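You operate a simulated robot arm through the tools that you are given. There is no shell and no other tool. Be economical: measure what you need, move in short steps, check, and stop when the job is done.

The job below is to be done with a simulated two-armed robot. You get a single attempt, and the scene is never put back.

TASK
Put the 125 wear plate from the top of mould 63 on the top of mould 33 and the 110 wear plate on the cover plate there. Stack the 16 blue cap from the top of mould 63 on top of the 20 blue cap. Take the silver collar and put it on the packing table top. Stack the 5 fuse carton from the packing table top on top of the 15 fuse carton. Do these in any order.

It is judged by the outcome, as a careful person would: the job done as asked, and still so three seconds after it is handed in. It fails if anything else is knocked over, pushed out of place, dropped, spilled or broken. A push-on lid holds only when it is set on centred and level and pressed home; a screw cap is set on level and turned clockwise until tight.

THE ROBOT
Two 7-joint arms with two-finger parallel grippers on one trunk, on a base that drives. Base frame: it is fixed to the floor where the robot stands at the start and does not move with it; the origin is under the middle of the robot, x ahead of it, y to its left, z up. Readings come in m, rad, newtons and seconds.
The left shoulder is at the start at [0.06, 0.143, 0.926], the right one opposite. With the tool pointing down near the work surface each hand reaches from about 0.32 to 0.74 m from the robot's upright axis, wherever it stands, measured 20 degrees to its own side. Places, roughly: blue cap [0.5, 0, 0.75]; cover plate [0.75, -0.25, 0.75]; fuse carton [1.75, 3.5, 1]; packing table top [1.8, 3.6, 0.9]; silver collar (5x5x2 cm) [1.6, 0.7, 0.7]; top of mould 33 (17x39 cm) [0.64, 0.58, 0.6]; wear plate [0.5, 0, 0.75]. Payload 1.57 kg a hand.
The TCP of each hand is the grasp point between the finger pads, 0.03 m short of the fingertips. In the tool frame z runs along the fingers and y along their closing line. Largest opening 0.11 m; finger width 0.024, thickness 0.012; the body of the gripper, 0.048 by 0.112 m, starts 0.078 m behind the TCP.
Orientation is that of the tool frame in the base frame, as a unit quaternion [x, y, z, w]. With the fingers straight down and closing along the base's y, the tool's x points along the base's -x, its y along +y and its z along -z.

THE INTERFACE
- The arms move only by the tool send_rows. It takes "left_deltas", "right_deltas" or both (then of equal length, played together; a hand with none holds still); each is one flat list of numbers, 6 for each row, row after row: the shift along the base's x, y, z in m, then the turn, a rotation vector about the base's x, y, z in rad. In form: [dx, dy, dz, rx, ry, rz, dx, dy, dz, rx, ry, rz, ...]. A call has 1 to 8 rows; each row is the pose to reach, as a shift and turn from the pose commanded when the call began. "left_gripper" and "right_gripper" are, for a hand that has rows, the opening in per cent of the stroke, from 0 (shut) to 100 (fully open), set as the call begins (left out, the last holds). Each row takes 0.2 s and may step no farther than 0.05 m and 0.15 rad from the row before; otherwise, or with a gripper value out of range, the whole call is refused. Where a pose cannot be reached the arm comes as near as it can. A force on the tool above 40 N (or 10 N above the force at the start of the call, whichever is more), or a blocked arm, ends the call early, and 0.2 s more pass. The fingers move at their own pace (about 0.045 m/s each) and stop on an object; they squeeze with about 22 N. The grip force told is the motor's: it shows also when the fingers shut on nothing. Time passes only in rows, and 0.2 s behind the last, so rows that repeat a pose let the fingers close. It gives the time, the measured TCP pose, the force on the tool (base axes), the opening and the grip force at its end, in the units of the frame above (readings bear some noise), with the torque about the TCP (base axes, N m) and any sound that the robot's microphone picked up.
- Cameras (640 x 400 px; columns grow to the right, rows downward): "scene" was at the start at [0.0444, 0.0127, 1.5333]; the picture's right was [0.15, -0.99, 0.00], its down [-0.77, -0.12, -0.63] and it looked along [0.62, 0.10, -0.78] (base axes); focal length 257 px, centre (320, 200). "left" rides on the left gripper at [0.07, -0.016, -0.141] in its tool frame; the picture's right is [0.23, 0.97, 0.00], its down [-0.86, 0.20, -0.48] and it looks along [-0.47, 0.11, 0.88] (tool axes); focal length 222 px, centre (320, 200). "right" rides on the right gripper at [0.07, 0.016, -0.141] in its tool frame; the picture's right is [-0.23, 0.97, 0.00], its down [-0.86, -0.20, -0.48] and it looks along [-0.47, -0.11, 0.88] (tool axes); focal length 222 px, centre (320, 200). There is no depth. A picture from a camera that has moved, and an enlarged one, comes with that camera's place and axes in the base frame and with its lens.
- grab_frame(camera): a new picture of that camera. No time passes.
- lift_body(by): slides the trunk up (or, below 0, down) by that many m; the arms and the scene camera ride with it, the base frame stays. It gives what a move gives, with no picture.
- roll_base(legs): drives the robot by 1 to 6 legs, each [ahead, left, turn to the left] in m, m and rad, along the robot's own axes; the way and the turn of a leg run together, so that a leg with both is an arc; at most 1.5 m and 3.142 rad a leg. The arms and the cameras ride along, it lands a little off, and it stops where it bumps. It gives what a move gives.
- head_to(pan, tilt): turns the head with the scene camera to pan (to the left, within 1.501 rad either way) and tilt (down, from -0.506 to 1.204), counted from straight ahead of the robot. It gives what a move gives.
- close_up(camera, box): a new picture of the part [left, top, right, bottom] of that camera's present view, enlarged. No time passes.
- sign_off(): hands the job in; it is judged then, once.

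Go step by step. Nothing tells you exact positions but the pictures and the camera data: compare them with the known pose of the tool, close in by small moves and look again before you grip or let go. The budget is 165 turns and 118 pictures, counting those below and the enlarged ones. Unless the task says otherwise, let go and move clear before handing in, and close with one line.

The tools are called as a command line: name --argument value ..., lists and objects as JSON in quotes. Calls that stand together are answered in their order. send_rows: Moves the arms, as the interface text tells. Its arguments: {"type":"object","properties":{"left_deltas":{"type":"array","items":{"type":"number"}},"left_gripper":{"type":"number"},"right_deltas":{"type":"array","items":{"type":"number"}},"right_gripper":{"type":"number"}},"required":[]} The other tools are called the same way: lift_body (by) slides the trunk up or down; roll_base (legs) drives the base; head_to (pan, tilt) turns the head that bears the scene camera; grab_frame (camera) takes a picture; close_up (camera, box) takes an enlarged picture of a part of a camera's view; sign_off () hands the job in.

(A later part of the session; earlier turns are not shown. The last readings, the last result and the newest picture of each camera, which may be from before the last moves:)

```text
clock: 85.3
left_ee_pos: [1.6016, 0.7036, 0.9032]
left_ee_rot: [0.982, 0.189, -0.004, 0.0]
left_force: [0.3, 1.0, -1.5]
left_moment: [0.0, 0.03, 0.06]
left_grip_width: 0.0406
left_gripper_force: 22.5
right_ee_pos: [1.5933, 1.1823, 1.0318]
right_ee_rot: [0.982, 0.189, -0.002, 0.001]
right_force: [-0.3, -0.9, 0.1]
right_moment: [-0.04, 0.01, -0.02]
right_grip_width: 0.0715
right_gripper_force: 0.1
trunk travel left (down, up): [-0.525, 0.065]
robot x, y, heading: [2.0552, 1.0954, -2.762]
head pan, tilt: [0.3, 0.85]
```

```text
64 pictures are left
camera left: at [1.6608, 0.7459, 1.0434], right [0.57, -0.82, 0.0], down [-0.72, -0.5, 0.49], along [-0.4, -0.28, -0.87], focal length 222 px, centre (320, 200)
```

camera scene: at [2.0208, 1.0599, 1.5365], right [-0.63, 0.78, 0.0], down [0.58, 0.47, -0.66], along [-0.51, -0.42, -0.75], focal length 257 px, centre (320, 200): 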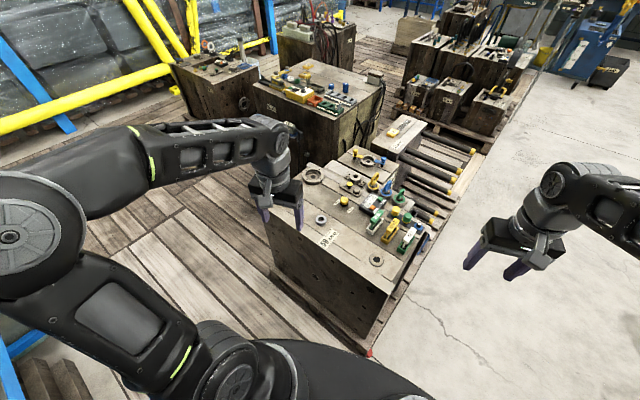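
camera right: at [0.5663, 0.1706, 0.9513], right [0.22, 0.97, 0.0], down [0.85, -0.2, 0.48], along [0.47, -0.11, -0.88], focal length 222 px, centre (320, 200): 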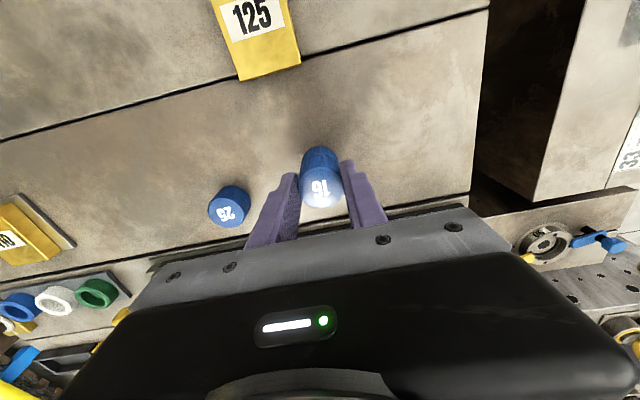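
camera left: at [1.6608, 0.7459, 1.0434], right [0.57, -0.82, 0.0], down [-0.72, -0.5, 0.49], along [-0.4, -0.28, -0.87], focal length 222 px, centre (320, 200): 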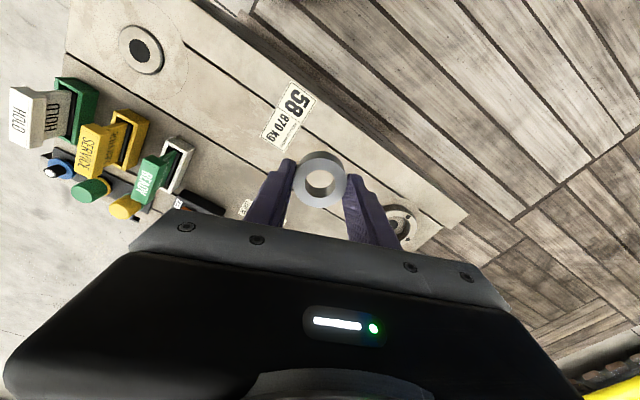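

The collar is held at 0.041 m width, but there's another ring on this mould nearer its left end; I check both more closely before going on.

head_to --pan 0.3 --tilt 0.85

close_up --camera "scene" --box '[290, 180, 450, 280]'

close_up --camera "left" --box '[270, 140, 370, 210]'

close_up --camera "left" --box '[100, 10, 200, 80]'

```text
clock: 85.9
left_ee_pos: [1.5992, 0.7027, 0.9013]
left_ee_rot: [0.982, 0.19, -0.003, 0.001]
left_force: [-0.2, 0.8, -0.7]
left_moment: [0.01, 0.01, -0.02]
left_grip_width: 0.0405
left_gripper_force: 22.1
right_ee_pos: [1.5927, 1.1829, 1.0321]
right_ee_rot: [0.982, 0.189, -0.001, 0.001]
right_force: [0.3, -0.6, -0.2]
right_moment: [0.0, 0.01, 0.02]
right_grip_width: 0.0712
right_gripper_force: 0.0
trunk travel left (down, up): [-0.525, 0.065]
robot x, y, heading: [2.0531, 1.0976, -2.764]
head pan, tilt: [0.3, 0.85]
```

```text
4.00 times, centred on (370, 230) of scene
camera zoom: at [2.0205, 1.0598, 1.5365], right [-0.63, 0.78, 0.0], down [0.58, 0.47, -0.66], along [-0.51, -0.42, -0.75], focal length 1029 px, centre (120, 80)
```

zoom: 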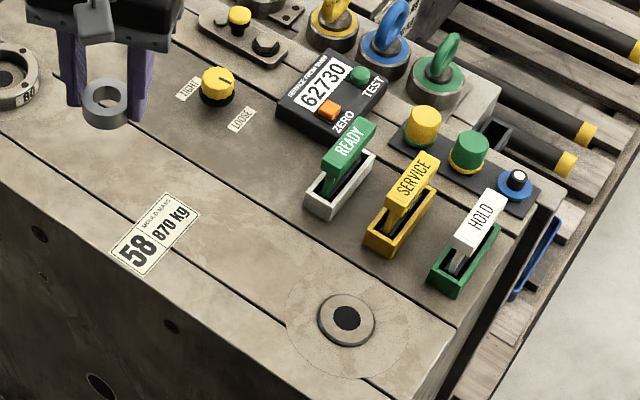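

```text
5.71 times, centred on (320, 175) of left
camera zoom: at [1.6595, 0.7454, 1.0425], right [0.57, -0.82, 0.0], down [-0.72, -0.5, 0.49], along [-0.4, -0.28, -0.87], focal length 1269 px, centre (320, 343)
```

zoom: 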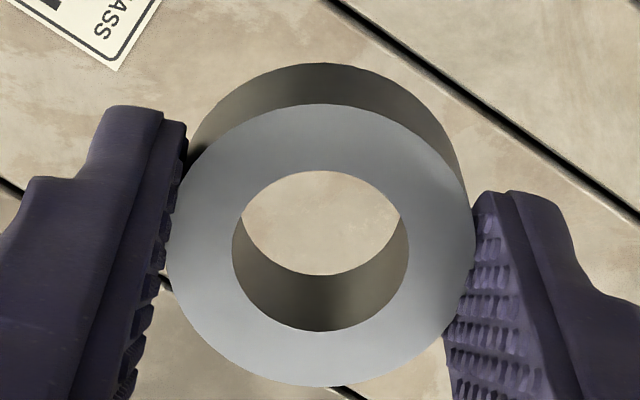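

```text
5.71 times, centred on (150, 45) of left
camera zoom: at [1.6595, 0.7454, 1.0425], right [0.57, -0.82, 0.0], down [-0.72, -0.5, 0.49], along [-0.4, -0.28, -0.87], focal length 1269 px, centre (1291, 1086)
```

zoom: 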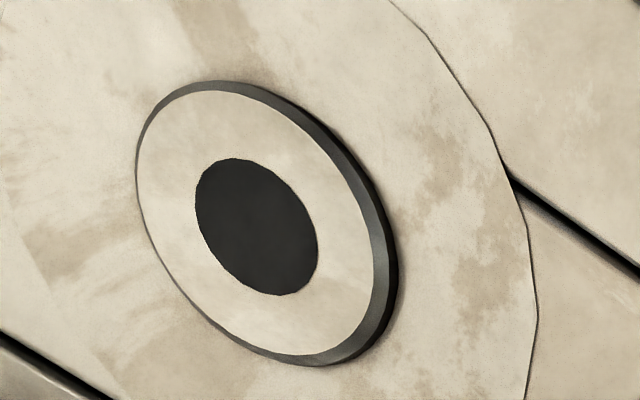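

That other ring is part of the mould; I hold the right piece. I tuck the hand, back out, and drive toward the packing table.

send_rows --left_deltas '[0.03, 0.005, 0.03, 0, 0, 0, 0.06, 0.01, 0.06, 0, 0, 0, 0.09, 0.015, 0.09, 0, 0, 0, 0.13, 0.02, 0.11, 0, 0, 0, 0.175, 0.03, 0.12, 0, 0, 0]'

roll_base --legs '[[-0.27, -0.58, 0], [0, 0, -1.949], [0.8, 0, 0]]'

head_to --pan 0.15 --tilt 0.6

grab_frame --camera "scene"

```text
clock: 87.1
left_ee_pos: [1.7759, 0.736, 1.023]
left_ee_rot: [0.982, 0.189, -0.004, 0.002]
left_force: [0.6, 0.4, -1.6]
left_moment: [-0.02, 0.05, -0.02]
left_grip_width: 0.0407
left_gripper_force: 22.3
right_ee_pos: [1.5944, 1.1831, 1.0326]
right_ee_rot: [0.982, 0.189, -0.002, 0.0]
right_force: [1.0, 0.2, 0.1]
right_moment: [-0.02, 0.03, 0.0]
right_grip_width: 0.0714
right_gripper_force: 0.0
trunk travel left (down, up): [-0.525, 0.065]
robot x, y, heading: [2.0512, 1.0936, -2.764]
head pan, tilt: [0.3, 0.85]
```

```text
clock: 99.3
left_ee_pos: [1.8896, 2.9403, 1.0229]
left_ee_rot: [-0.698, 0.716, 0.003, 0.002]
left_force: [-0.4, -0.4, -0.8]
left_moment: [0.02, 0.03, 0.0]
left_grip_width: 0.0404
left_gripper_force: 22.1
right_ee_pos: [2.3727, 2.9305, 1.0327]
right_ee_rot: [-0.698, 0.716, 0.002, 0.0]
right_force: [-0.9, 0.1, 0.0]
right_moment: [0.0, 0.01, 0.0]
right_grip_width: 0.0714
right_gripper_force: 0.1
trunk travel left (down, up): [-0.525, 0.065]
robot x, y, heading: [2.1117, 2.5405, 1.543]
head pan, tilt: [0.3, 0.85]
```

```text
clock: 100.1
left_ee_pos: [1.8885, 2.9401, 1.0239]
left_ee_rot: [-0.699, 0.716, 0.003, 0.004]
left_force: [0.5, 0.2, -1.2]
left_moment: [0.0, 0.01, 0.01]
left_grip_width: 0.0403
left_gripper_force: 22.4
right_ee_pos: [2.3722, 2.931, 1.0326]
right_ee_rot: [-0.698, 0.716, 0.002, 0.001]
right_force: [-0.1, -0.4, 0.5]
right_moment: [0.02, 0.02, 0.0]
right_grip_width: 0.0716
right_gripper_force: 0.1
trunk travel left (down, up): [-0.525, 0.065]
robot x, y, heading: [2.1157, 2.5388, 1.548]
head pan, tilt: [0.15, 0.6]
```

```text
60 pictures are left
camera scene: at [2.0986, 2.5983, 1.5573], right [0.99, 0.13, 0.0], down [0.07, -0.56, -0.82], along [-0.1, 0.82, -0.57], focal length 257 px, centre (320, 200)
```

scene: 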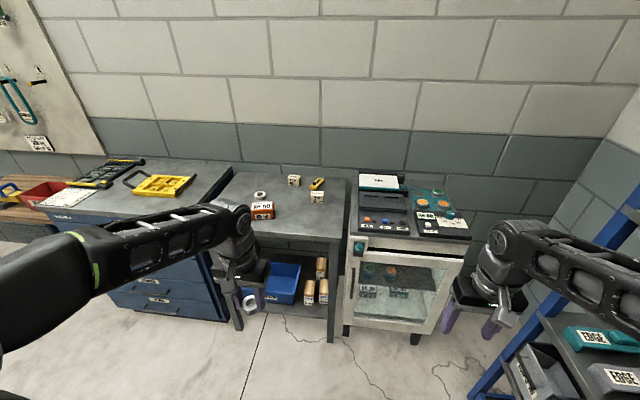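

close_up --camera "scene" --box '[210, 160, 370, 260]'

```text
4.00 times, centred on (290, 210) of scene
camera zoom: at [2.0986, 2.5983, 1.5573], right [0.99, 0.13, 0.0], down [0.07, -0.56, -0.82], along [-0.1, 0.82, -0.57], focal length 1029 px, centre (440, 160)
```

zoom: 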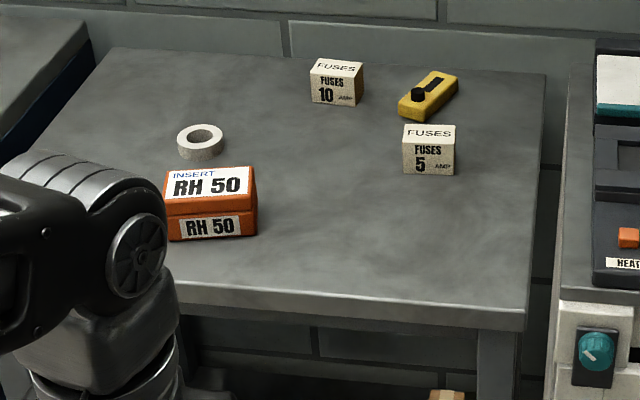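

The table holds cartons 5 and 10, an insert box and other items; its left part is hidden by my arm. I raise the trunk, move closer, and look for the 15 carton.

lift_body --by 0.06

roll_base --legs '[[0.3, 0.06, 0.02]]'

head_to --pan 0.1 --tilt 0.8

grab_frame --camera "scene"

grab_frame --camera "left"

```text
clock: 101.1
left_ee_pos: [1.8894, 2.9397, 1.0834]
left_ee_rot: [-0.699, 0.716, 0.003, 0.004]
left_force: [-0.5, -0.2, -2.0]
left_moment: [-0.03, 0.01, -0.01]
left_grip_width: 0.0404
left_gripper_force: 22.0
right_ee_pos: [2.3725, 2.9309, 1.0922]
right_ee_rot: [-0.698, 0.716, 0.002, 0.001]
right_force: [0.8, -0.1, 0.1]
right_moment: [-0.02, -0.01, -0.03]
right_grip_width: 0.0716
right_gripper_force: 0.1
trunk travel left (down, up): [-0.585, 0.005]
robot x, y, heading: [2.1104, 2.5405, 1.542]
head pan, tilt: [0.15, 0.6]
```

```text
clock: 103.2
left_ee_pos: [1.8258, 3.2353, 1.0829]
left_ee_rot: [-0.706, 0.708, 0.002, 0.003]
left_force: [-0.3, 0.3, -1.6]
left_moment: [-0.03, -0.02, 0.01]
left_grip_width: 0.0406
left_gripper_force: 21.4
right_ee_pos: [2.3063, 3.2365, 1.0917]
right_ee_rot: [-0.705, 0.709, 0.001, 0.002]
right_force: [-0.8, 0.4, -0.1]
right_moment: [-0.02, 0.0, 0.02]
right_grip_width: 0.0715
right_gripper_force: 0.0
trunk travel left (down, up): [-0.585, 0.005]
robot x, y, heading: [2.0555, 2.84, 1.566]
head pan, tilt: [0.15, 0.6]
```

```text
clock: 103.9
left_ee_pos: [1.8249, 3.2359, 1.0829]
left_ee_rot: [-0.706, 0.708, 0.003, 0.003]
left_force: [0.0, -0.8, -1.4]
left_moment: [0.01, 0.0, -0.03]
left_grip_width: 0.0403
left_gripper_force: 22.4
right_ee_pos: [2.3072, 3.2358, 1.0928]
right_ee_rot: [-0.706, 0.709, 0.002, 0.0]
right_force: [-0.5, 0.2, 0.2]
right_moment: [0.01, 0.01, -0.02]
right_grip_width: 0.0717
right_gripper_force: 0.1
trunk travel left (down, up): [-0.585, 0.005]
robot x, y, heading: [2.0595, 2.8406, 1.562]
head pan, tilt: [0.099, 0.799]
```

```text
58 pictures are left
camera scene: at [2.0465, 2.8907, 1.6006], right [1.0, 0.1, 0.0], down [0.07, -0.71, -0.7], along [-0.07, 0.69, -0.72], focal length 257 px, centre (320, 200)
```

scene: 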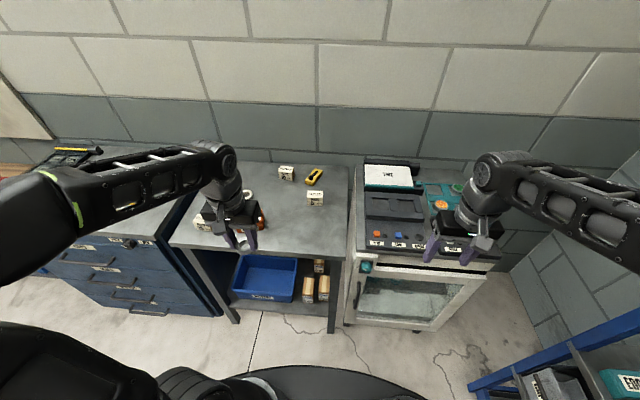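

```text
57 pictures are left
camera left: at [1.841, 3.165, 1.2234], right [-0.97, -0.22, 0.0], down [-0.2, 0.85, 0.49], along [-0.11, 0.47, -0.87], focal length 222 px, centre (320, 200)
```

left: 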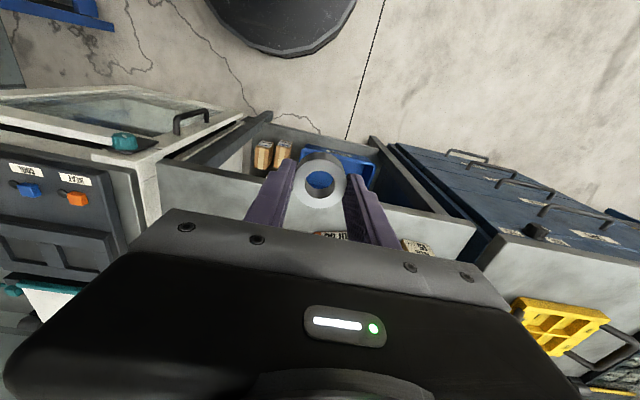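

close_up --camera "scene" --box '[170, 150, 350, 262]'

close_up --camera "left" --box '[300, 200, 460, 300]'

```text
3.56 times, centred on (260, 206) of scene
camera zoom: at [2.0465, 2.8907, 1.6006], right [1.0, 0.1, 0.0], down [0.07, -0.71, -0.7], along [-0.07, 0.69, -0.72], focal length 915 px, centre (533, 179)
```

zoom: 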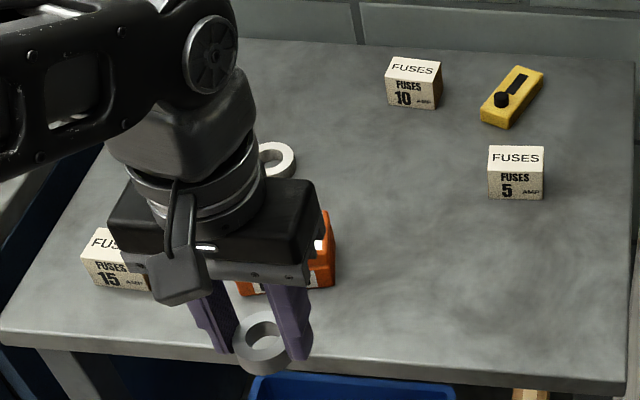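

```text
4.00 times, centred on (380, 250) of left
camera zoom: at [1.841, 3.165, 1.2234], right [-0.97, -0.22, 0.0], down [-0.2, 0.85, 0.49], along [-0.11, 0.47, -0.87], focal length 888 px, centre (80, 0)
```

zoom: 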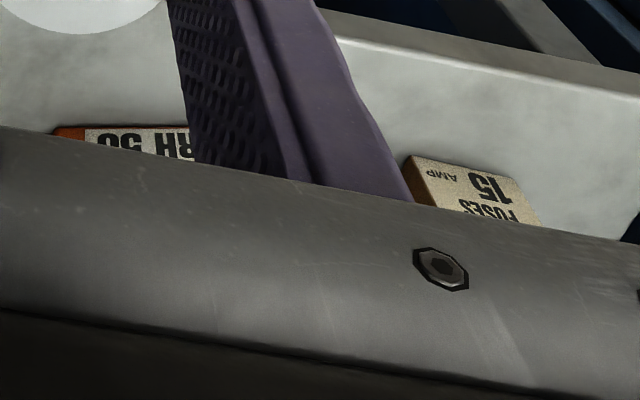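

The 15 fuse carton is at the table's front left corner. I first bring the collar over the free spot near (1.91, 3.44).

send_rows --left_deltas '[0.02, 0.04, 0, 0, 0, 0, 0.04, 0.08, 0, 0, 0, 0, 0.06, 0.12, -0.01, 0, 0, 0, 0.075, 0.16, -0.03, 0, 0, 0, 0.085, 0.195, -0.06, 0, 0, 0, 0.085, 0.204, -0.1, 0, 0, 0]'

grab_frame --camera "left"

close_up --camera "scene" --box '[170, 150, 350, 262]'

```text
clock: 105.3
left_ee_pos: [1.9099, 3.4429, 0.9813]
left_ee_rot: [-0.706, 0.708, 0.003, 0.004]
left_force: [0.6, -0.4, -2.0]
left_moment: [0.0, 0.0, -0.03]
left_grip_width: 0.0404
left_gripper_force: 21.9
right_ee_pos: [2.3069, 3.2357, 1.0925]
right_ee_rot: [-0.706, 0.708, 0.001, 0.001]
right_force: [-0.9, 0.8, 0.0]
right_moment: [-0.01, -0.01, 0.0]
right_grip_width: 0.0712
right_gripper_force: 0.0
trunk travel left (down, up): [-0.585, 0.005]
robot x, y, heading: [2.0571, 2.8391, 1.561]
head pan, tilt: [0.099, 0.799]
```

```text
54 pictures are left
camera left: at [1.9249, 3.3715, 1.1213], right [-0.97, -0.22, 0.0], down [-0.2, 0.85, 0.49], along [-0.11, 0.47, -0.87], focal length 222 px, centre (320, 200)
```

left: 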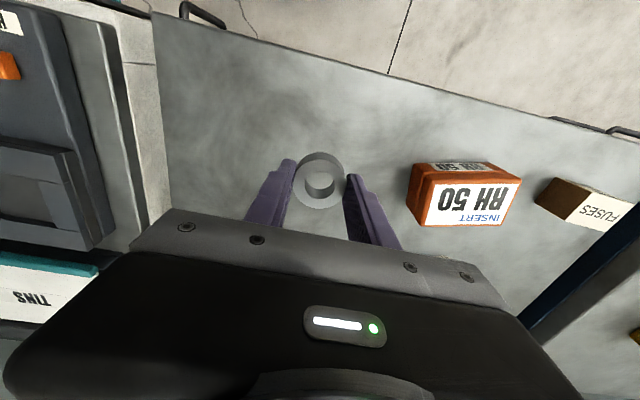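

```text
3.56 times, centred on (260, 206) of scene
camera zoom: at [2.0463, 2.8914, 1.6005], right [1.0, 0.1, 0.0], down [0.07, -0.71, -0.7], along [-0.07, 0.69, -0.72], focal length 915 px, centre (533, 179)
```

zoom: 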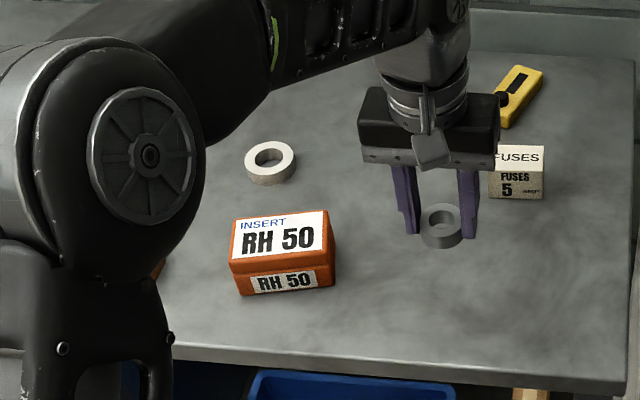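

send_rows --left_deltas '[0, 0, -0.03, 0, 0, 0]'

send_rows --left_deltas '[0, 0, -0.006, 0, 0, 0, 0, 0, -0.012, 0, 0, 0]'

send_rows --left_deltas '[0, 0, -0.006, 0, 0, 0]'

close_up --camera "scene" --box '[260, 180, 340, 230]'

```text
clock: 105.7
left_ee_pos: [1.9109, 3.441, 0.9509]
left_ee_rot: [-0.706, 0.709, 0.003, 0.003]
left_force: [-0.3, -0.2, -1.4]
left_moment: [0.0, -0.01, -0.01]
left_grip_width: 0.0403
left_gripper_force: 22.3
right_ee_pos: [2.3076, 3.2346, 1.0916]
right_ee_rot: [-0.705, 0.709, 0.003, 0.001]
right_force: [0.0, 0.2, 0.5]
right_moment: [-0.02, -0.01, 0.02]
right_grip_width: 0.0716
right_gripper_force: 0.0
trunk travel left (down, up): [-0.585, 0.005]
robot x, y, heading: [2.0549, 2.8365, 1.562]
head pan, tilt: [0.099, 0.799]
```

```text
clock: 106.3
left_ee_pos: [1.9092, 3.4405, 0.9395]
left_ee_rot: [-0.706, 0.708, 0.003, 0.003]
left_force: [1.0, 0.6, -1.1]
left_moment: [0.01, 0.03, 0.0]
left_grip_width: 0.0403
left_gripper_force: 21.9
right_ee_pos: [2.3077, 3.2352, 1.0923]
right_ee_rot: [-0.705, 0.709, 0.003, 0.0]
right_force: [0.0, 0.3, -0.8]
right_moment: [0.0, 0.01, 0.0]
right_grip_width: 0.0715
right_gripper_force: 0.1
trunk travel left (down, up): [-0.585, 0.005]
robot x, y, heading: [2.0556, 2.8406, 1.567]
head pan, tilt: [0.099, 0.799]
```

```text
clock: 106.7
left_ee_pos: [1.9105, 3.4403, 0.9341]
left_ee_rot: [-0.706, 0.708, 0.003, 0.003]
left_force: [-0.2, 0.0, -0.7]
left_moment: [0.03, 0.02, 0.0]
left_grip_width: 0.0404
left_gripper_force: 22.1
right_ee_pos: [2.3076, 3.2365, 1.0932]
right_ee_rot: [-0.705, 0.709, 0.002, 0.0]
right_force: [-0.1, 0.6, -0.7]
right_moment: [0.0, -0.02, 0.01]
right_grip_width: 0.0716
right_gripper_force: 0.1
trunk travel left (down, up): [-0.585, 0.005]
robot x, y, heading: [2.0506, 2.8362, 1.566]
head pan, tilt: [0.099, 0.799]
```

```text
8.00 times, centred on (300, 205) of scene
camera zoom: at [2.0466, 2.8911, 1.6005], right [1.0, 0.09, 0.0], down [0.07, -0.71, -0.7], along [-0.07, 0.69, -0.72], focal length 2058 px, centre (480, 160)
```

zoom: 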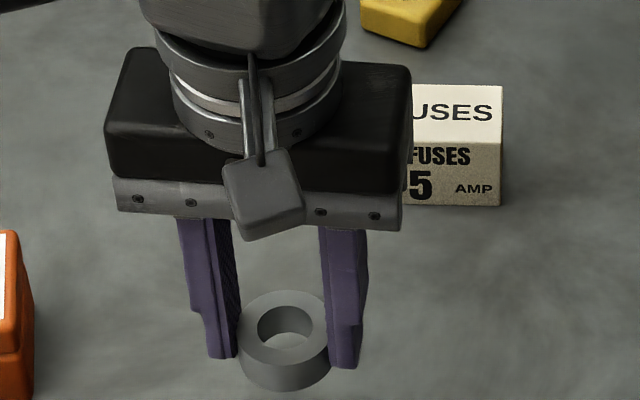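

send_rows --left_deltas '[0, 0, -0.005, 0, 0, 0]'

send_rows --left_deltas '[0, 0, -0.004, 0, 0, 0]'

send_rows --left_deltas '[0, 0, -0.003, 0, 0, 0]'

```text
clock: 107.1
left_ee_pos: [1.9116, 3.4404, 0.9292]
left_ee_rot: [-0.706, 0.708, 0.002, 0.003]
left_force: [0.7, -0.2, -2.1]
left_moment: [0.03, 0.02, -0.01]
left_grip_width: 0.0404
left_gripper_force: 22.1
right_ee_pos: [2.3082, 3.2352, 1.0919]
right_ee_rot: [-0.705, 0.709, 0.002, 0.001]
right_force: [0.3, 1.2, 0.0]
right_moment: [0.03, 0.03, 0.01]
right_grip_width: 0.0715
right_gripper_force: 0.1
trunk travel left (down, up): [-0.585, 0.005]
robot x, y, heading: [2.0543, 2.8377, 1.563]
head pan, tilt: [0.099, 0.799]
```

```text
clock: 107.5
left_ee_pos: [1.9102, 3.4405, 0.9257]
left_ee_rot: [-0.707, 0.708, 0.003, 0.003]
left_force: [-1.1, 0.7, -0.4]
left_moment: [-0.02, 0.02, -0.02]
left_grip_width: 0.0404
left_gripper_force: 21.4
right_ee_pos: [2.3087, 3.2355, 1.0919]
right_ee_rot: [-0.706, 0.709, 0.002, 0.001]
right_force: [0.2, -0.3, 0.1]
right_moment: [0.0, 0.0, -0.01]
right_grip_width: 0.0716
right_gripper_force: 0.0
trunk travel left (down, up): [-0.585, 0.005]
robot x, y, heading: [2.0531, 2.8377, 1.569]
head pan, tilt: [0.099, 0.799]
```

```text
clock: 107.9
left_ee_pos: [1.9116, 3.4416, 0.9233]
left_ee_rot: [-0.706, 0.708, 0.002, 0.004]
left_force: [0.9, 0.0, -1.3]
left_moment: [-0.05, 0.01, -0.01]
left_grip_width: 0.0405
left_gripper_force: 22.2
right_ee_pos: [2.3077, 3.2354, 1.0932]
right_ee_rot: [-0.705, 0.709, 0.002, 0.0]
right_force: [0.2, 0.5, -0.3]
right_moment: [0.02, 0.01, 0.01]
right_grip_width: 0.0716
right_gripper_force: 0.0
trunk travel left (down, up): [-0.585, 0.005]
robot x, y, heading: [2.0548, 2.8426, 1.563]
head pan, tilt: [0.099, 0.799]
```

send_rows --left_deltas '[0, 0, -0.004, 0, 0, 0]'

send_rows --left_deltas '[0, 0, -0.004, 0, 0, 0]'

send_rows --left_deltas '[0, 0, -0.004, 0, 0, 0]'

send_rows --left_deltas '[0, 0, -0.003, 0, 0, 0]'

```text
clock: 108.3
left_ee_pos: [1.91, 3.4399, 0.9194]
left_ee_rot: [-0.706, 0.709, 0.003, 0.003]
left_force: [-0.5, 0.0, -0.8]
left_moment: [0.02, -0.01, -0.03]
left_grip_width: 0.0405
left_gripper_force: 22.1
right_ee_pos: [2.308, 3.2347, 1.0911]
right_ee_rot: [-0.705, 0.709, 0.002, 0.001]
right_force: [0.2, -0.3, 0.6]
right_moment: [-0.01, -0.02, -0.01]
right_grip_width: 0.0715
right_gripper_force: 0.1
trunk travel left (down, up): [-0.585, 0.005]
robot x, y, heading: [2.059, 2.8386, 1.562]
head pan, tilt: [0.099, 0.799]
```

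```text
clock: 108.7
left_ee_pos: [1.9097, 3.4391, 0.914]
left_ee_rot: [-0.706, 0.709, 0.002, 0.002]
left_force: [-0.4, -0.1, -0.7]
left_moment: [0.01, -0.01, 0.0]
left_grip_width: 0.0405
left_gripper_force: 22.3
right_ee_pos: [2.3084, 3.2351, 1.0928]
right_ee_rot: [-0.706, 0.709, 0.002, 0.0]
right_force: [0.6, 0.6, -0.4]
right_moment: [-0.01, 0.01, 0.0]
right_grip_width: 0.0715
right_gripper_force: 0.0
trunk travel left (down, up): [-0.585, 0.005]
robot x, y, heading: [2.0544, 2.8401, 1.564]
head pan, tilt: [0.099, 0.799]
```

```text
clock: 109.1
left_ee_pos: [1.9096, 3.4396, 0.9108]
left_ee_rot: [-0.706, 0.708, 0.003, 0.003]
left_force: [0.0, 0.4, -1.4]
left_moment: [-0.03, -0.03, -0.03]
left_grip_width: 0.0403
left_gripper_force: 22.0
right_ee_pos: [2.3073, 3.2353, 1.0935]
right_ee_rot: [-0.705, 0.71, 0.002, 0.001]
right_force: [0.6, 0.3, 0.0]
right_moment: [0.03, -0.01, -0.04]
right_grip_width: 0.0712
right_gripper_force: 0.1
trunk travel left (down, up): [-0.585, 0.005]
robot x, y, heading: [2.0584, 2.839, 1.565]
head pan, tilt: [0.099, 0.799]
```

```text
clock: 109.5
left_ee_pos: [1.9101, 3.4404, 0.9081]
left_ee_rot: [-0.706, 0.709, 0.003, 0.003]
left_force: [-0.1, -0.1, -1.4]
left_moment: [0.0, -0.02, 0.0]
left_grip_width: 0.0405
left_gripper_force: 22.2
right_ee_pos: [2.308, 3.2364, 1.0924]
right_ee_rot: [-0.706, 0.708, 0.001, 0.0]
right_force: [0.1, -0.1, 0.1]
right_moment: [-0.01, 0.0, 0.03]
right_grip_width: 0.0715
right_gripper_force: 0.0
trunk travel left (down, up): [-0.585, 0.005]
robot x, y, heading: [2.053, 2.8412, 1.568]
head pan, tilt: [0.099, 0.799]
```

close_up --camera "scene" --box '[260, 190, 340, 240]'

grab_frame --camera "left"

```text
8.00 times, centred on (300, 215) of scene
camera zoom: at [2.0465, 2.8912, 1.6005], right [1.0, 0.09, 0.0], down [0.07, -0.71, -0.7], along [-0.07, 0.69, -0.72], focal length 2058 px, centre (480, 80)
```

zoom: 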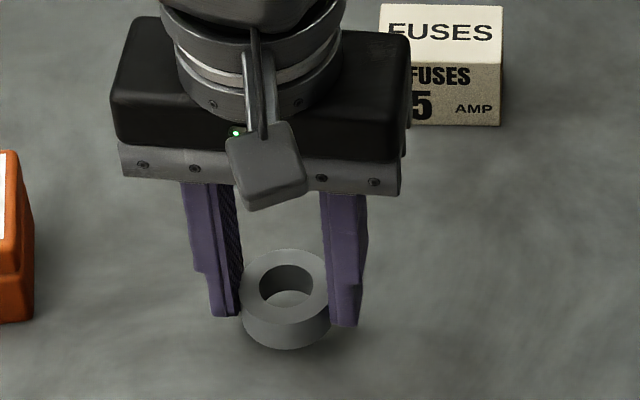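

```text
50 pictures are left
camera left: at [1.9256, 3.3702, 1.0482], right [-0.97, -0.22, 0.0], down [-0.2, 0.85, 0.49], along [-0.11, 0.47, -0.87], focal length 222 px, centre (320, 200)
```

left: 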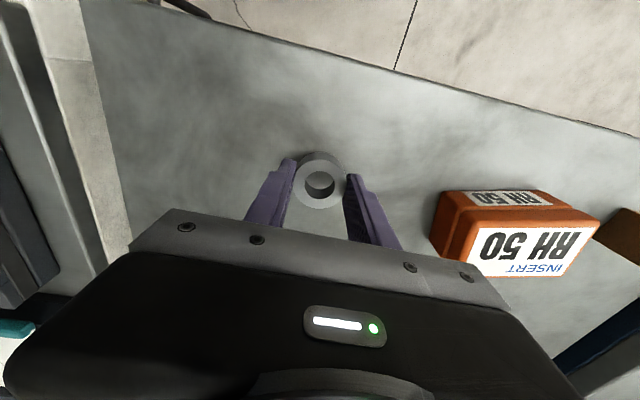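

send_rows --left_deltas '[0, 0, -0.004, 0, 0, 0]'

send_rows --left_deltas '[0, 0, -0.003, 0, 0, 0]'

send_rows --left_deltas '[0, 0, -0.003, 0, 0, 0]'

send_rows --left_deltas '[0, 0, -0.003, 0, 0, 0]'

```text
clock: 109.9
left_ee_pos: [1.9099, 3.4396, 0.9033]
left_ee_rot: [-0.706, 0.708, 0.003, 0.003]
left_force: [0.6, -0.1, -0.6]
left_moment: [-0.02, 0.03, -0.03]
left_grip_width: 0.0406
left_gripper_force: 21.7
right_ee_pos: [2.3078, 3.2353, 1.0919]
right_ee_rot: [-0.705, 0.709, 0.002, 0.0]
right_force: [-0.3, 0.2, 0.0]
right_moment: [0.03, 0.01, 0.01]
right_grip_width: 0.0714
right_gripper_force: 0.1
trunk travel left (down, up): [-0.585, 0.005]
robot x, y, heading: [2.0526, 2.8395, 1.566]
head pan, tilt: [0.099, 0.799]
```

```text
clock: 110.3
left_ee_pos: [1.9089, 3.4405, 0.9014]
left_ee_rot: [-0.705, 0.709, 0.003, 0.003]
left_force: [0.1, 0.3, -1.3]
left_moment: [0.0, -0.01, 0.0]
left_grip_width: 0.0403
left_gripper_force: 22.0
right_ee_pos: [2.3078, 3.2364, 1.0927]
right_ee_rot: [-0.705, 0.709, 0.002, 0.001]
right_force: [0.1, -0.1, -0.2]
right_moment: [-0.03, 0.04, 0.01]
right_grip_width: 0.0714
right_gripper_force: 0.1
trunk travel left (down, up): [-0.585, 0.005]
robot x, y, heading: [2.0529, 2.8377, 1.566]
head pan, tilt: [0.099, 0.799]
```

```text
clock: 110.7
left_ee_pos: [1.91, 3.4402, 0.899]
left_ee_rot: [-0.706, 0.708, 0.002, 0.003]
left_force: [0.3, 0.9, -0.8]
left_moment: [0.01, 0.02, -0.01]
left_grip_width: 0.0406
left_gripper_force: 22.1
right_ee_pos: [2.3076, 3.2364, 1.0933]
right_ee_rot: [-0.705, 0.709, 0.002, 0.001]
right_force: [0.6, 0.7, 0.3]
right_moment: [0.02, 0.0, 0.01]
right_grip_width: 0.0716
right_gripper_force: 0.0
trunk travel left (down, up): [-0.585, 0.005]
robot x, y, heading: [2.0556, 2.8369, 1.565]
head pan, tilt: [0.099, 0.799]
```

```text
clock: 111.1
left_ee_pos: [1.9096, 3.4399, 0.8951]
left_ee_rot: [-0.705, 0.709, 0.002, 0.003]
left_force: [0.0, 0.0, -1.6]
left_moment: [-0.01, -0.03, 0.0]
left_grip_width: 0.0405
left_gripper_force: 22.0
right_ee_pos: [2.3082, 3.2359, 1.0928]
right_ee_rot: [-0.705, 0.709, 0.001, 0.001]
right_force: [0.7, -0.5, 1.1]
right_moment: [0.05, 0.01, 0.01]
right_grip_width: 0.0712
right_gripper_force: 0.2
trunk travel left (down, up): [-0.585, 0.005]
robot x, y, heading: [2.054, 2.8392, 1.57]
head pan, tilt: [0.099, 0.799]
```

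send_rows --left_deltas '[0, 0, -0.003, 0, 0, 0]'

send_rows --left_deltas '[0, 0, -0.003, 0, 0, 0]'

send_rows --left_deltas '[0, 0, -0.003, 0, 0, 0]'

close_up --camera "scene" --box '[270, 200, 330, 240]'

```text
clock: 111.5
left_ee_pos: [1.9103, 3.4403, 0.8926]
left_ee_rot: [-0.706, 0.708, 0.003, 0.004]
left_force: [0.2, -0.4, 0.9]
left_moment: [0.0, 0.03, -0.01]
left_grip_width: 0.0404
left_gripper_force: 22.7
right_ee_pos: [2.308, 3.2351, 1.0922]
right_ee_rot: [-0.705, 0.709, 0.002, 0.001]
right_force: [-0.4, -0.4, 0.4]
right_moment: [-0.03, 0.0, 0.0]
right_grip_width: 0.0717
right_gripper_force: 0.1
trunk travel left (down, up): [-0.585, 0.005]
robot x, y, heading: [2.0529, 2.8374, 1.564]
head pan, tilt: [0.099, 0.799]
```

```text
clock: 111.9
left_ee_pos: [1.9101, 3.4392, 0.8913]
left_ee_rot: [-0.705, 0.709, 0.004, 0.004]
left_force: [-2.3, 0.9, 13.9]
left_moment: [0.03, 0.2, -0.13]
left_grip_width: 0.0407
left_gripper_force: 21.8
right_ee_pos: [2.3077, 3.2345, 1.0925]
right_ee_rot: [-0.706, 0.709, 0.003, 0.001]
right_force: [0.1, -0.3, 0.3]
right_moment: [0.01, 0.01, -0.01]
right_grip_width: 0.0716
right_gripper_force: 0.0
trunk travel left (down, up): [-0.585, 0.005]
robot x, y, heading: [2.0557, 2.8369, 1.569]
head pan, tilt: [0.099, 0.799]
```

```text
clock: 112.3
left_ee_pos: [1.9114, 3.4397, 0.8903]
left_ee_rot: [-0.706, 0.708, 0.006, 0.005]
left_force: [-2.6, 2.1, 29.0]
left_moment: [-0.28, 0.39, -0.11]
left_grip_width: 0.0405
left_gripper_force: 21.9
right_ee_pos: [2.3084, 3.2341, 1.0928]
right_ee_rot: [-0.705, 0.709, 0.002, 0.001]
right_force: [-0.3, 0.0, 0.8]
right_moment: [0.02, -0.01, 0.02]
right_grip_width: 0.0715
right_gripper_force: 0.1
trunk travel left (down, up): [-0.585, 0.005]
robot x, y, heading: [2.0579, 2.8423, 1.569]
head pan, tilt: [0.099, 0.799]
```

```text
10.00 times, centred on (300, 220) of scene
camera zoom: at [2.047, 2.8885, 1.601], right [1.0, 0.09, 0.0], down [0.07, -0.71, -0.7], along [-0.07, 0.7, -0.72], focal length 2572 px, centre (520, 0)
```

zoom: 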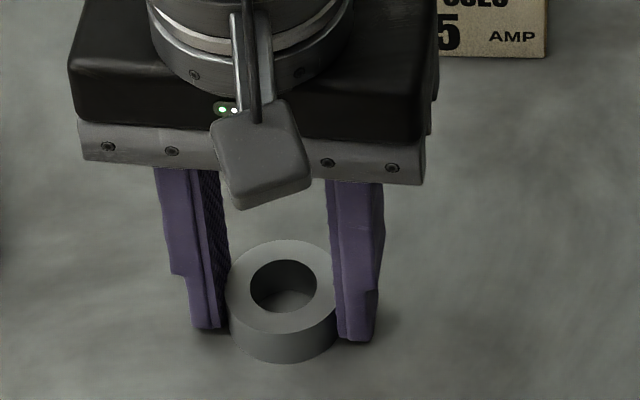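

The collar rests on the table (z≈0.86). I release it, rise, and hover over the 5 carton.

send_rows --left_deltas '[0, 0, 0.005, 0, 0, 0]'

send_rows --left_deltas '[0, 0, 0, 0, 0, 0, 0, 0, 0, 0, 0, 0, 0, 0, 0.03, 0, 0, 0, 0, 0, 0.075, 0, 0, 0, 0.01, 0.02, 0.115, 0, 0, 0, 0.03, 0.06, 0.13, 0, 0, 0, 0.055, 0.1, 0.13, 0, 0, 0]' --left_gripper 70

grab_frame --camera "left"

grab_frame --camera "scene"

```text
clock: 112.7
left_ee_pos: [1.9113, 3.4376, 0.8897]
left_ee_rot: [-0.706, 0.708, 0.001, 0.002]
left_force: [0.2, 3.1, 7.1]
left_moment: [0.3, -0.05, -0.01]
left_grip_width: 0.0403
left_gripper_force: 22.4
right_ee_pos: [2.3086, 3.2348, 1.0918]
right_ee_rot: [-0.705, 0.709, 0.003, 0.001]
right_force: [0.8, 0.0, -0.8]
right_moment: [-0.03, -0.04, 0.01]
right_grip_width: 0.0714
right_gripper_force: 0.0
trunk travel left (down, up): [-0.585, 0.005]
robot x, y, heading: [2.0528, 2.8374, 1.57]
head pan, tilt: [0.099, 0.799]
```

```text
clock: 114.3
left_ee_pos: [1.9466, 3.5089, 1.0229]
left_ee_rot: [-0.706, 0.708, 0.003, 0.005]
left_force: [0.2, 0.1, 0.5]
left_moment: [0.02, -0.04, -0.03]
left_grip_width: 0.077
left_gripper_force: 0.0
left hand out of reach, approached as far as the arm can: row 7
right_ee_pos: [2.3065, 3.2348, 1.0928]
right_ee_rot: [-0.706, 0.709, 0.001, 0.001]
right_force: [-0.3, -0.1, -0.2]
right_moment: [0.03, -0.03, -0.01]
right_grip_width: 0.0713
right_gripper_force: 0.1
trunk travel left (down, up): [-0.585, 0.005]
robot x, y, heading: [2.0544, 2.8423, 1.571]
head pan, tilt: [0.099, 0.799]
```

```text
48 pictures are left
camera left: at [1.9618, 3.4375, 1.1618], right [-0.97, -0.22, 0.0], down [-0.2, 0.85, 0.49], along [-0.11, 0.48, -0.87], focal length 222 px, centre (320, 200)
```

left: 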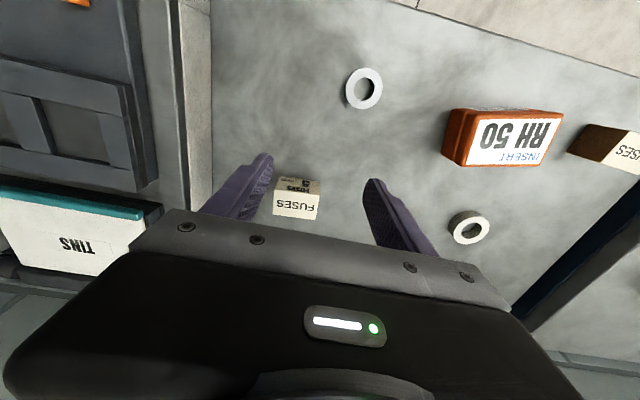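

```text
47 pictures are left
camera scene: at [2.0457, 2.8893, 1.6006], right [1.0, 0.1, 0.0], down [0.07, -0.71, -0.7], along [-0.07, 0.69, -0.72], focal length 257 px, centre (320, 200)
```

scene: 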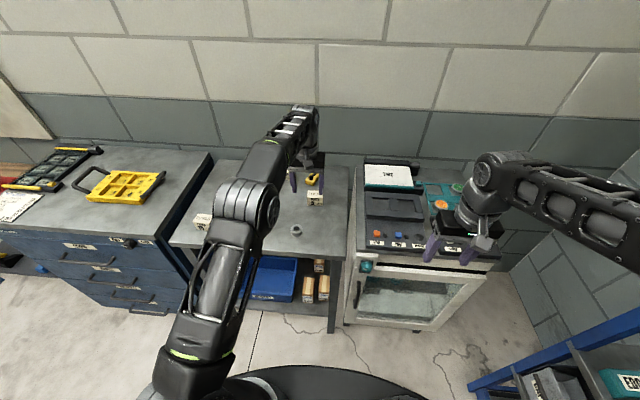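

The 5 carton is slightly beyond reach, so I roll the base 0.1 m ahead and 0.12 m left.

roll_base --legs '[[0.1, 0.12, 0]]'

grab_frame --camera "left"

```text
clock: 115.7
left_ee_pos: [1.824, 3.6119, 1.0206]
left_ee_rot: [-0.706, 0.708, 0.002, 0.005]
left_force: [-0.6, 0.0, 0.2]
left_moment: [-0.01, -0.08, -0.03]
left_grip_width: 0.0769
left_gripper_force: 0.2
right_ee_pos: [2.1857, 3.3369, 1.0936]
right_ee_rot: [-0.705, 0.709, 0.001, 0.001]
right_force: [-0.4, -0.5, -0.5]
right_moment: [-0.01, -0.01, -0.01]
right_grip_width: 0.0717
right_gripper_force: 0.0
trunk travel left (down, up): [-0.585, 0.005]
robot x, y, heading: [1.9327, 2.9443, 1.568]
head pan, tilt: [0.099, 0.799]
```

```text
46 pictures are left
camera left: at [1.8394, 3.5405, 1.1605], right [-0.97, -0.22, 0.0], down [-0.2, 0.85, 0.49], along [-0.11, 0.48, -0.87], focal length 222 px, centre (320, 200)
```

left: 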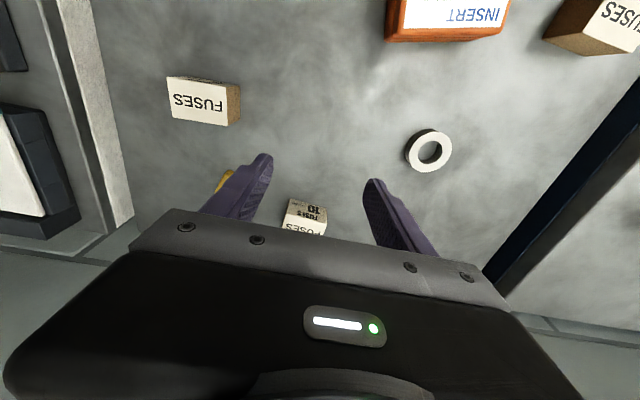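

send_rows --left_deltas '[0.045, -0.007, 0, 0, 0, 0, 0.09, -0.014, 0, 0, 0, 0, 0.133, -0.02, -0.005, 0, 0, 0, 0.133, -0.02, -0.03, 0, 0, 0]' --left_gripper 90

grab_frame --camera "left"

grab_frame --camera "scene"

```text
clock: 116.7
left_ee_pos: [1.958, 3.5921, 0.9908]
left_ee_rot: [-0.706, 0.708, 0.006, 0.005]
left_force: [0.7, -0.4, 0.2]
left_moment: [0.0, 0.01, 0.02]
left_grip_width: 0.0992
left_gripper_force: 0.0
left hand out of reach, approached as far as the arm can: row 2, 3
right_ee_pos: [2.1871, 3.3374, 1.0916]
right_ee_rot: [-0.705, 0.709, 0.001, -0.001]
right_force: [0.0, -0.4, -0.6]
right_moment: [-0.02, 0.03, 0.0]
right_grip_width: 0.0714
right_gripper_force: 0.1
trunk travel left (down, up): [-0.585, 0.005]
robot x, y, heading: [1.9318, 2.9408, 1.565]
head pan, tilt: [0.099, 0.799]
```

```text
45 pictures are left
camera left: at [1.9733, 3.5207, 1.1313], right [-0.97, -0.22, 0.0], down [-0.2, 0.85, 0.49], along [-0.11, 0.48, -0.87], focal length 222 px, centre (320, 200)
```

left: 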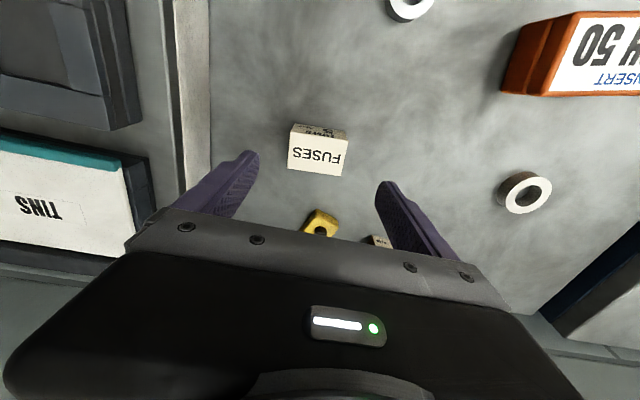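

```text
44 pictures are left
camera scene: at [1.9273, 2.9925, 1.6005], right [1.0, 0.09, 0.0], down [0.07, -0.71, -0.7], along [-0.07, 0.69, -0.72], focal length 257 px, centre (320, 200)
```

scene: 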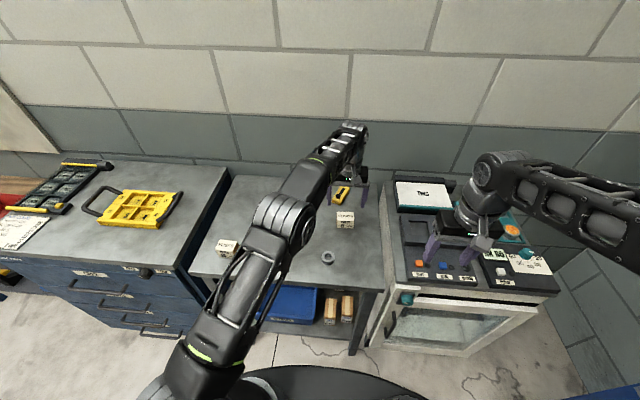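

send_rows --left_deltas '[0.0025, -0.001, -0.03, 0, 0, 0, 0.0025, -0.001, -0.06, 0, 0, 0, 0.0025, -0.001, -0.08, 0, 0, 0, 0.0025, -0.001, -0.091, 0, 0, 0]'

grab_frame --camera "left"

```text
clock: 117.7
left_ee_pos: [1.9607, 3.5905, 0.8998]
left_ee_rot: [-0.706, 0.708, 0.004, 0.004]
left_force: [-0.4, -1.0, -0.3]
left_moment: [0.03, 0.0, 0.0]
left_grip_width: 0.0988
left_gripper_force: 0.0
right_ee_pos: [2.1847, 3.3371, 1.0923]
right_ee_rot: [-0.705, 0.709, 0.002, 0.001]
right_force: [-0.7, 0.4, -0.4]
right_moment: [-0.02, -0.01, -0.03]
right_grip_width: 0.0717
right_gripper_force: 0.2
trunk travel left (down, up): [-0.585, 0.005]
robot x, y, heading: [1.9307, 2.9405, 1.565]
head pan, tilt: [0.099, 0.799]
```

```text
43 pictures are left
camera left: at [1.9758, 3.5195, 1.0395], right [-0.97, -0.22, 0.0], down [-0.2, 0.85, 0.49], along [-0.11, 0.48, -0.87], focal length 222 px, centre (320, 200)
```

left: 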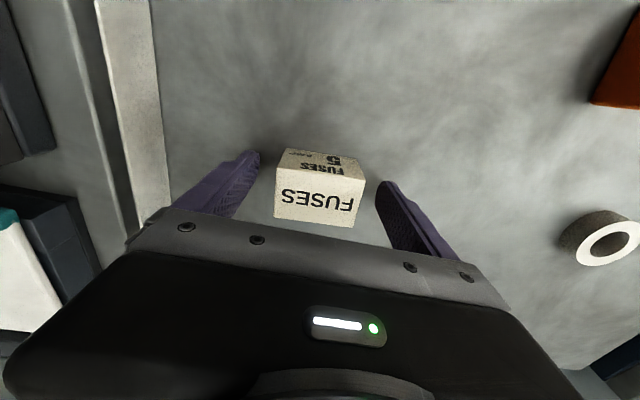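

The carton is yawed by about 0.11 rad; I turn the gripper to match, then close on it.

send_rows --left_deltas '[-0.001, 0.003, 0, 0, 0, 0.11, -0.001, 0.003, 0, 0, 0, 0.11]'

send_rows --left_deltas '[0, 0, 0, 0, 0, 0, 0, 0, 0, 0, 0, 0, 0, 0, 0, 0, 0, 0, 0, 0, 0, 0, 0, 0, 0, 0, 0, 0, 0, 0]' --left_gripper 0

grab_frame --camera "left"

```text
clock: 118.3
left_ee_pos: [1.9581, 3.5931, 0.9005]
left_ee_rot: [0.743, -0.669, -0.005, -0.004]
left_force: [0.1, 0.0, -0.3]
left_moment: [-0.01, -0.01, 0.0]
left_grip_width: 0.0992
left_gripper_force: 0.0
right_ee_pos: [2.1859, 3.3372, 1.0924]
right_ee_rot: [-0.705, 0.709, 0.002, 0.0]
right_force: [0.3, 0.0, 0.3]
right_moment: [0.02, 0.0, -0.01]
right_grip_width: 0.0717
right_gripper_force: 0.1
trunk travel left (down, up): [-0.585, 0.005]
robot x, y, heading: [1.935, 2.9419, 1.564]
head pan, tilt: [0.099, 0.799]
```

```text
clock: 119.5
left_ee_pos: [1.9584, 3.5927, 0.9004]
left_ee_rot: [0.744, -0.668, -0.003, -0.004]
left_force: [0.2, -0.9, 0.4]
left_moment: [0.03, -0.03, 0.0]
left_grip_width: 0.0598
left_gripper_force: 21.9
right_ee_pos: [2.1855, 3.3372, 1.0924]
right_ee_rot: [-0.705, 0.709, 0.002, 0.0]
right_force: [0.2, 0.1, -0.4]
right_moment: [0.02, -0.01, -0.01]
right_grip_width: 0.0718
right_gripper_force: 0.0
trunk travel left (down, up): [-0.585, 0.005]
robot x, y, heading: [1.9359, 2.9419, 1.561]
head pan, tilt: [0.099, 0.799]
```

```text
42 pictures are left
camera left: at [1.9823, 3.5245, 1.0401], right [-0.94, -0.33, 0.0], down [-0.29, 0.82, 0.49], along [-0.16, 0.46, -0.87], focal length 222 px, centre (320, 200)
```

left: 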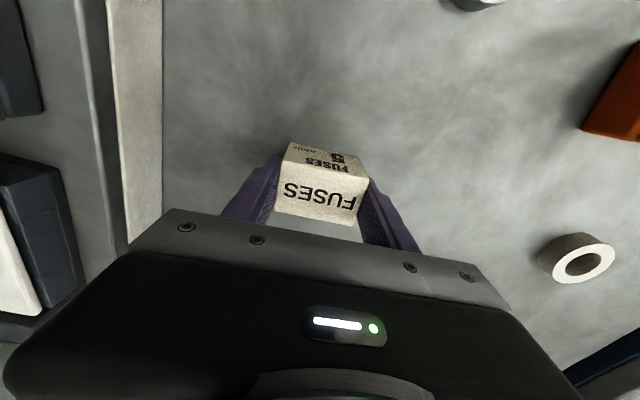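

send_rows --left_deltas '[0, 0, 0.04, 0, 0, 0, 0, -0.01, 0.08, 0, 0, 0, 0, -0.04, 0.11, 0, 0, 0, 0, -0.07, 0.13, 0, 0, 0]'

close_up --camera "scene" --box '[180, 210, 276, 270]'

```text
clock: 120.5
left_ee_pos: [1.9587, 3.523, 1.0301]
left_ee_rot: [0.744, -0.669, -0.004, -0.004]
left_force: [-0.5, -0.1, -1.0]
left_moment: [0.0, -0.02, 0.03]
left_grip_width: 0.0598
left_gripper_force: 22.0
right_ee_pos: [2.1849, 3.3356, 1.093]
right_ee_rot: [-0.705, 0.709, 0.002, 0.001]
right_force: [-0.5, 0.3, 1.1]
right_moment: [-0.01, 0.03, 0.0]
right_grip_width: 0.0717
right_gripper_force: 0.0
trunk travel left (down, up): [-0.585, 0.005]
robot x, y, heading: [1.932, 2.9393, 1.562]
head pan, tilt: [0.099, 0.799]
```

```text
6.67 times, centred on (228, 240) of scene
camera zoom: at [1.9248, 2.991, 1.6005], right [1.0, 0.09, 0.0], down [0.07, -0.71, -0.7], along [-0.07, 0.69, -0.72], focal length 1715 px, centre (933, -67)
```

zoom: 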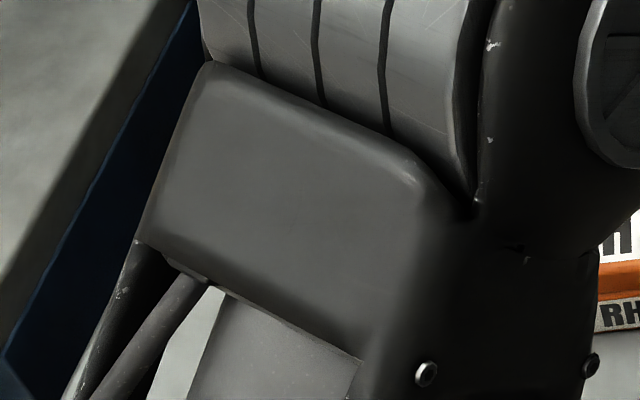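

send_rows --left_deltas '[-0.04, -0.014, 0.01, 0, 0, 0, -0.08, -0.028, 0.01, 0, 0, 0, -0.12, -0.042, 0.01, 0, 0, 0, -0.16, -0.056, 0.01, 0, 0, 0, -0.2, -0.07, 0.01, 0, 0, 0, -0.239, -0.083, 0.01, 0, 0, 0]'

grab_frame --camera "left"

grab_frame --camera "scene"

```text
clock: 121.9
left_ee_pos: [1.7177, 3.4371, 1.0402]
left_ee_rot: [0.743, -0.669, -0.005, -0.004]
left_force: [-0.1, 0.2, -0.4]
left_moment: [0.02, 0.01, -0.06]
left_grip_width: 0.0597
left_gripper_force: 22.4
right_ee_pos: [2.1855, 3.3362, 1.0921]
right_ee_rot: [-0.705, 0.709, 0.002, 0.001]
right_force: [0.2, -0.2, -0.4]
right_moment: [0.0, -0.01, -0.02]
right_grip_width: 0.0716
right_gripper_force: 0.1
trunk travel left (down, up): [-0.585, 0.005]
robot x, y, heading: [1.9329, 2.9393, 1.563]
head pan, tilt: [0.099, 0.799]
```

```text
40 pictures are left
camera left: at [1.7405, 3.3691, 1.1804], right [-0.94, -0.33, 0.0], down [-0.29, 0.82, 0.49], along [-0.16, 0.46, -0.87], focal length 222 px, centre (320, 200)
```

left: 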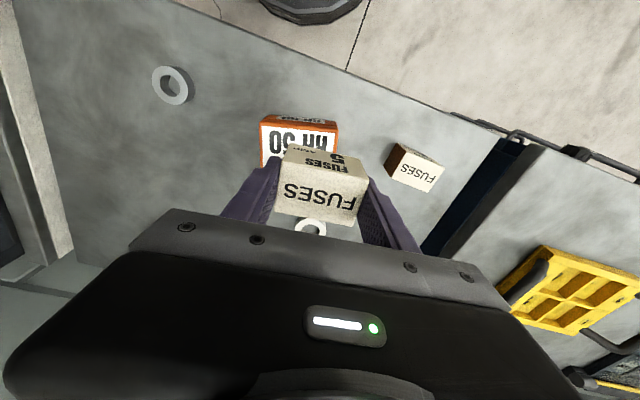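

```text
39 pictures are left
camera scene: at [1.9238, 2.9914, 1.6005], right [1.0, 0.09, 0.0], down [0.07, -0.71, -0.7], along [-0.07, 0.69, -0.72], focal length 257 px, centre (320, 200)
```

scene: 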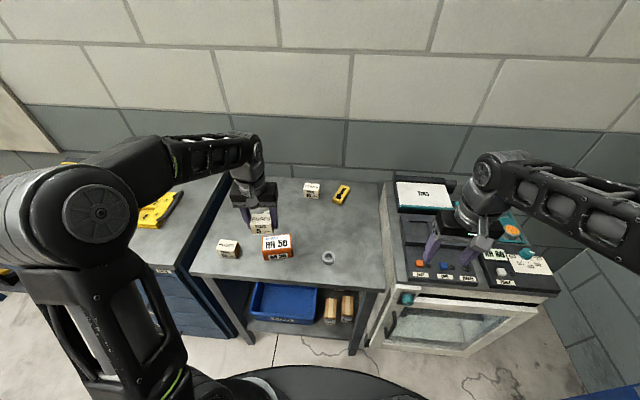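

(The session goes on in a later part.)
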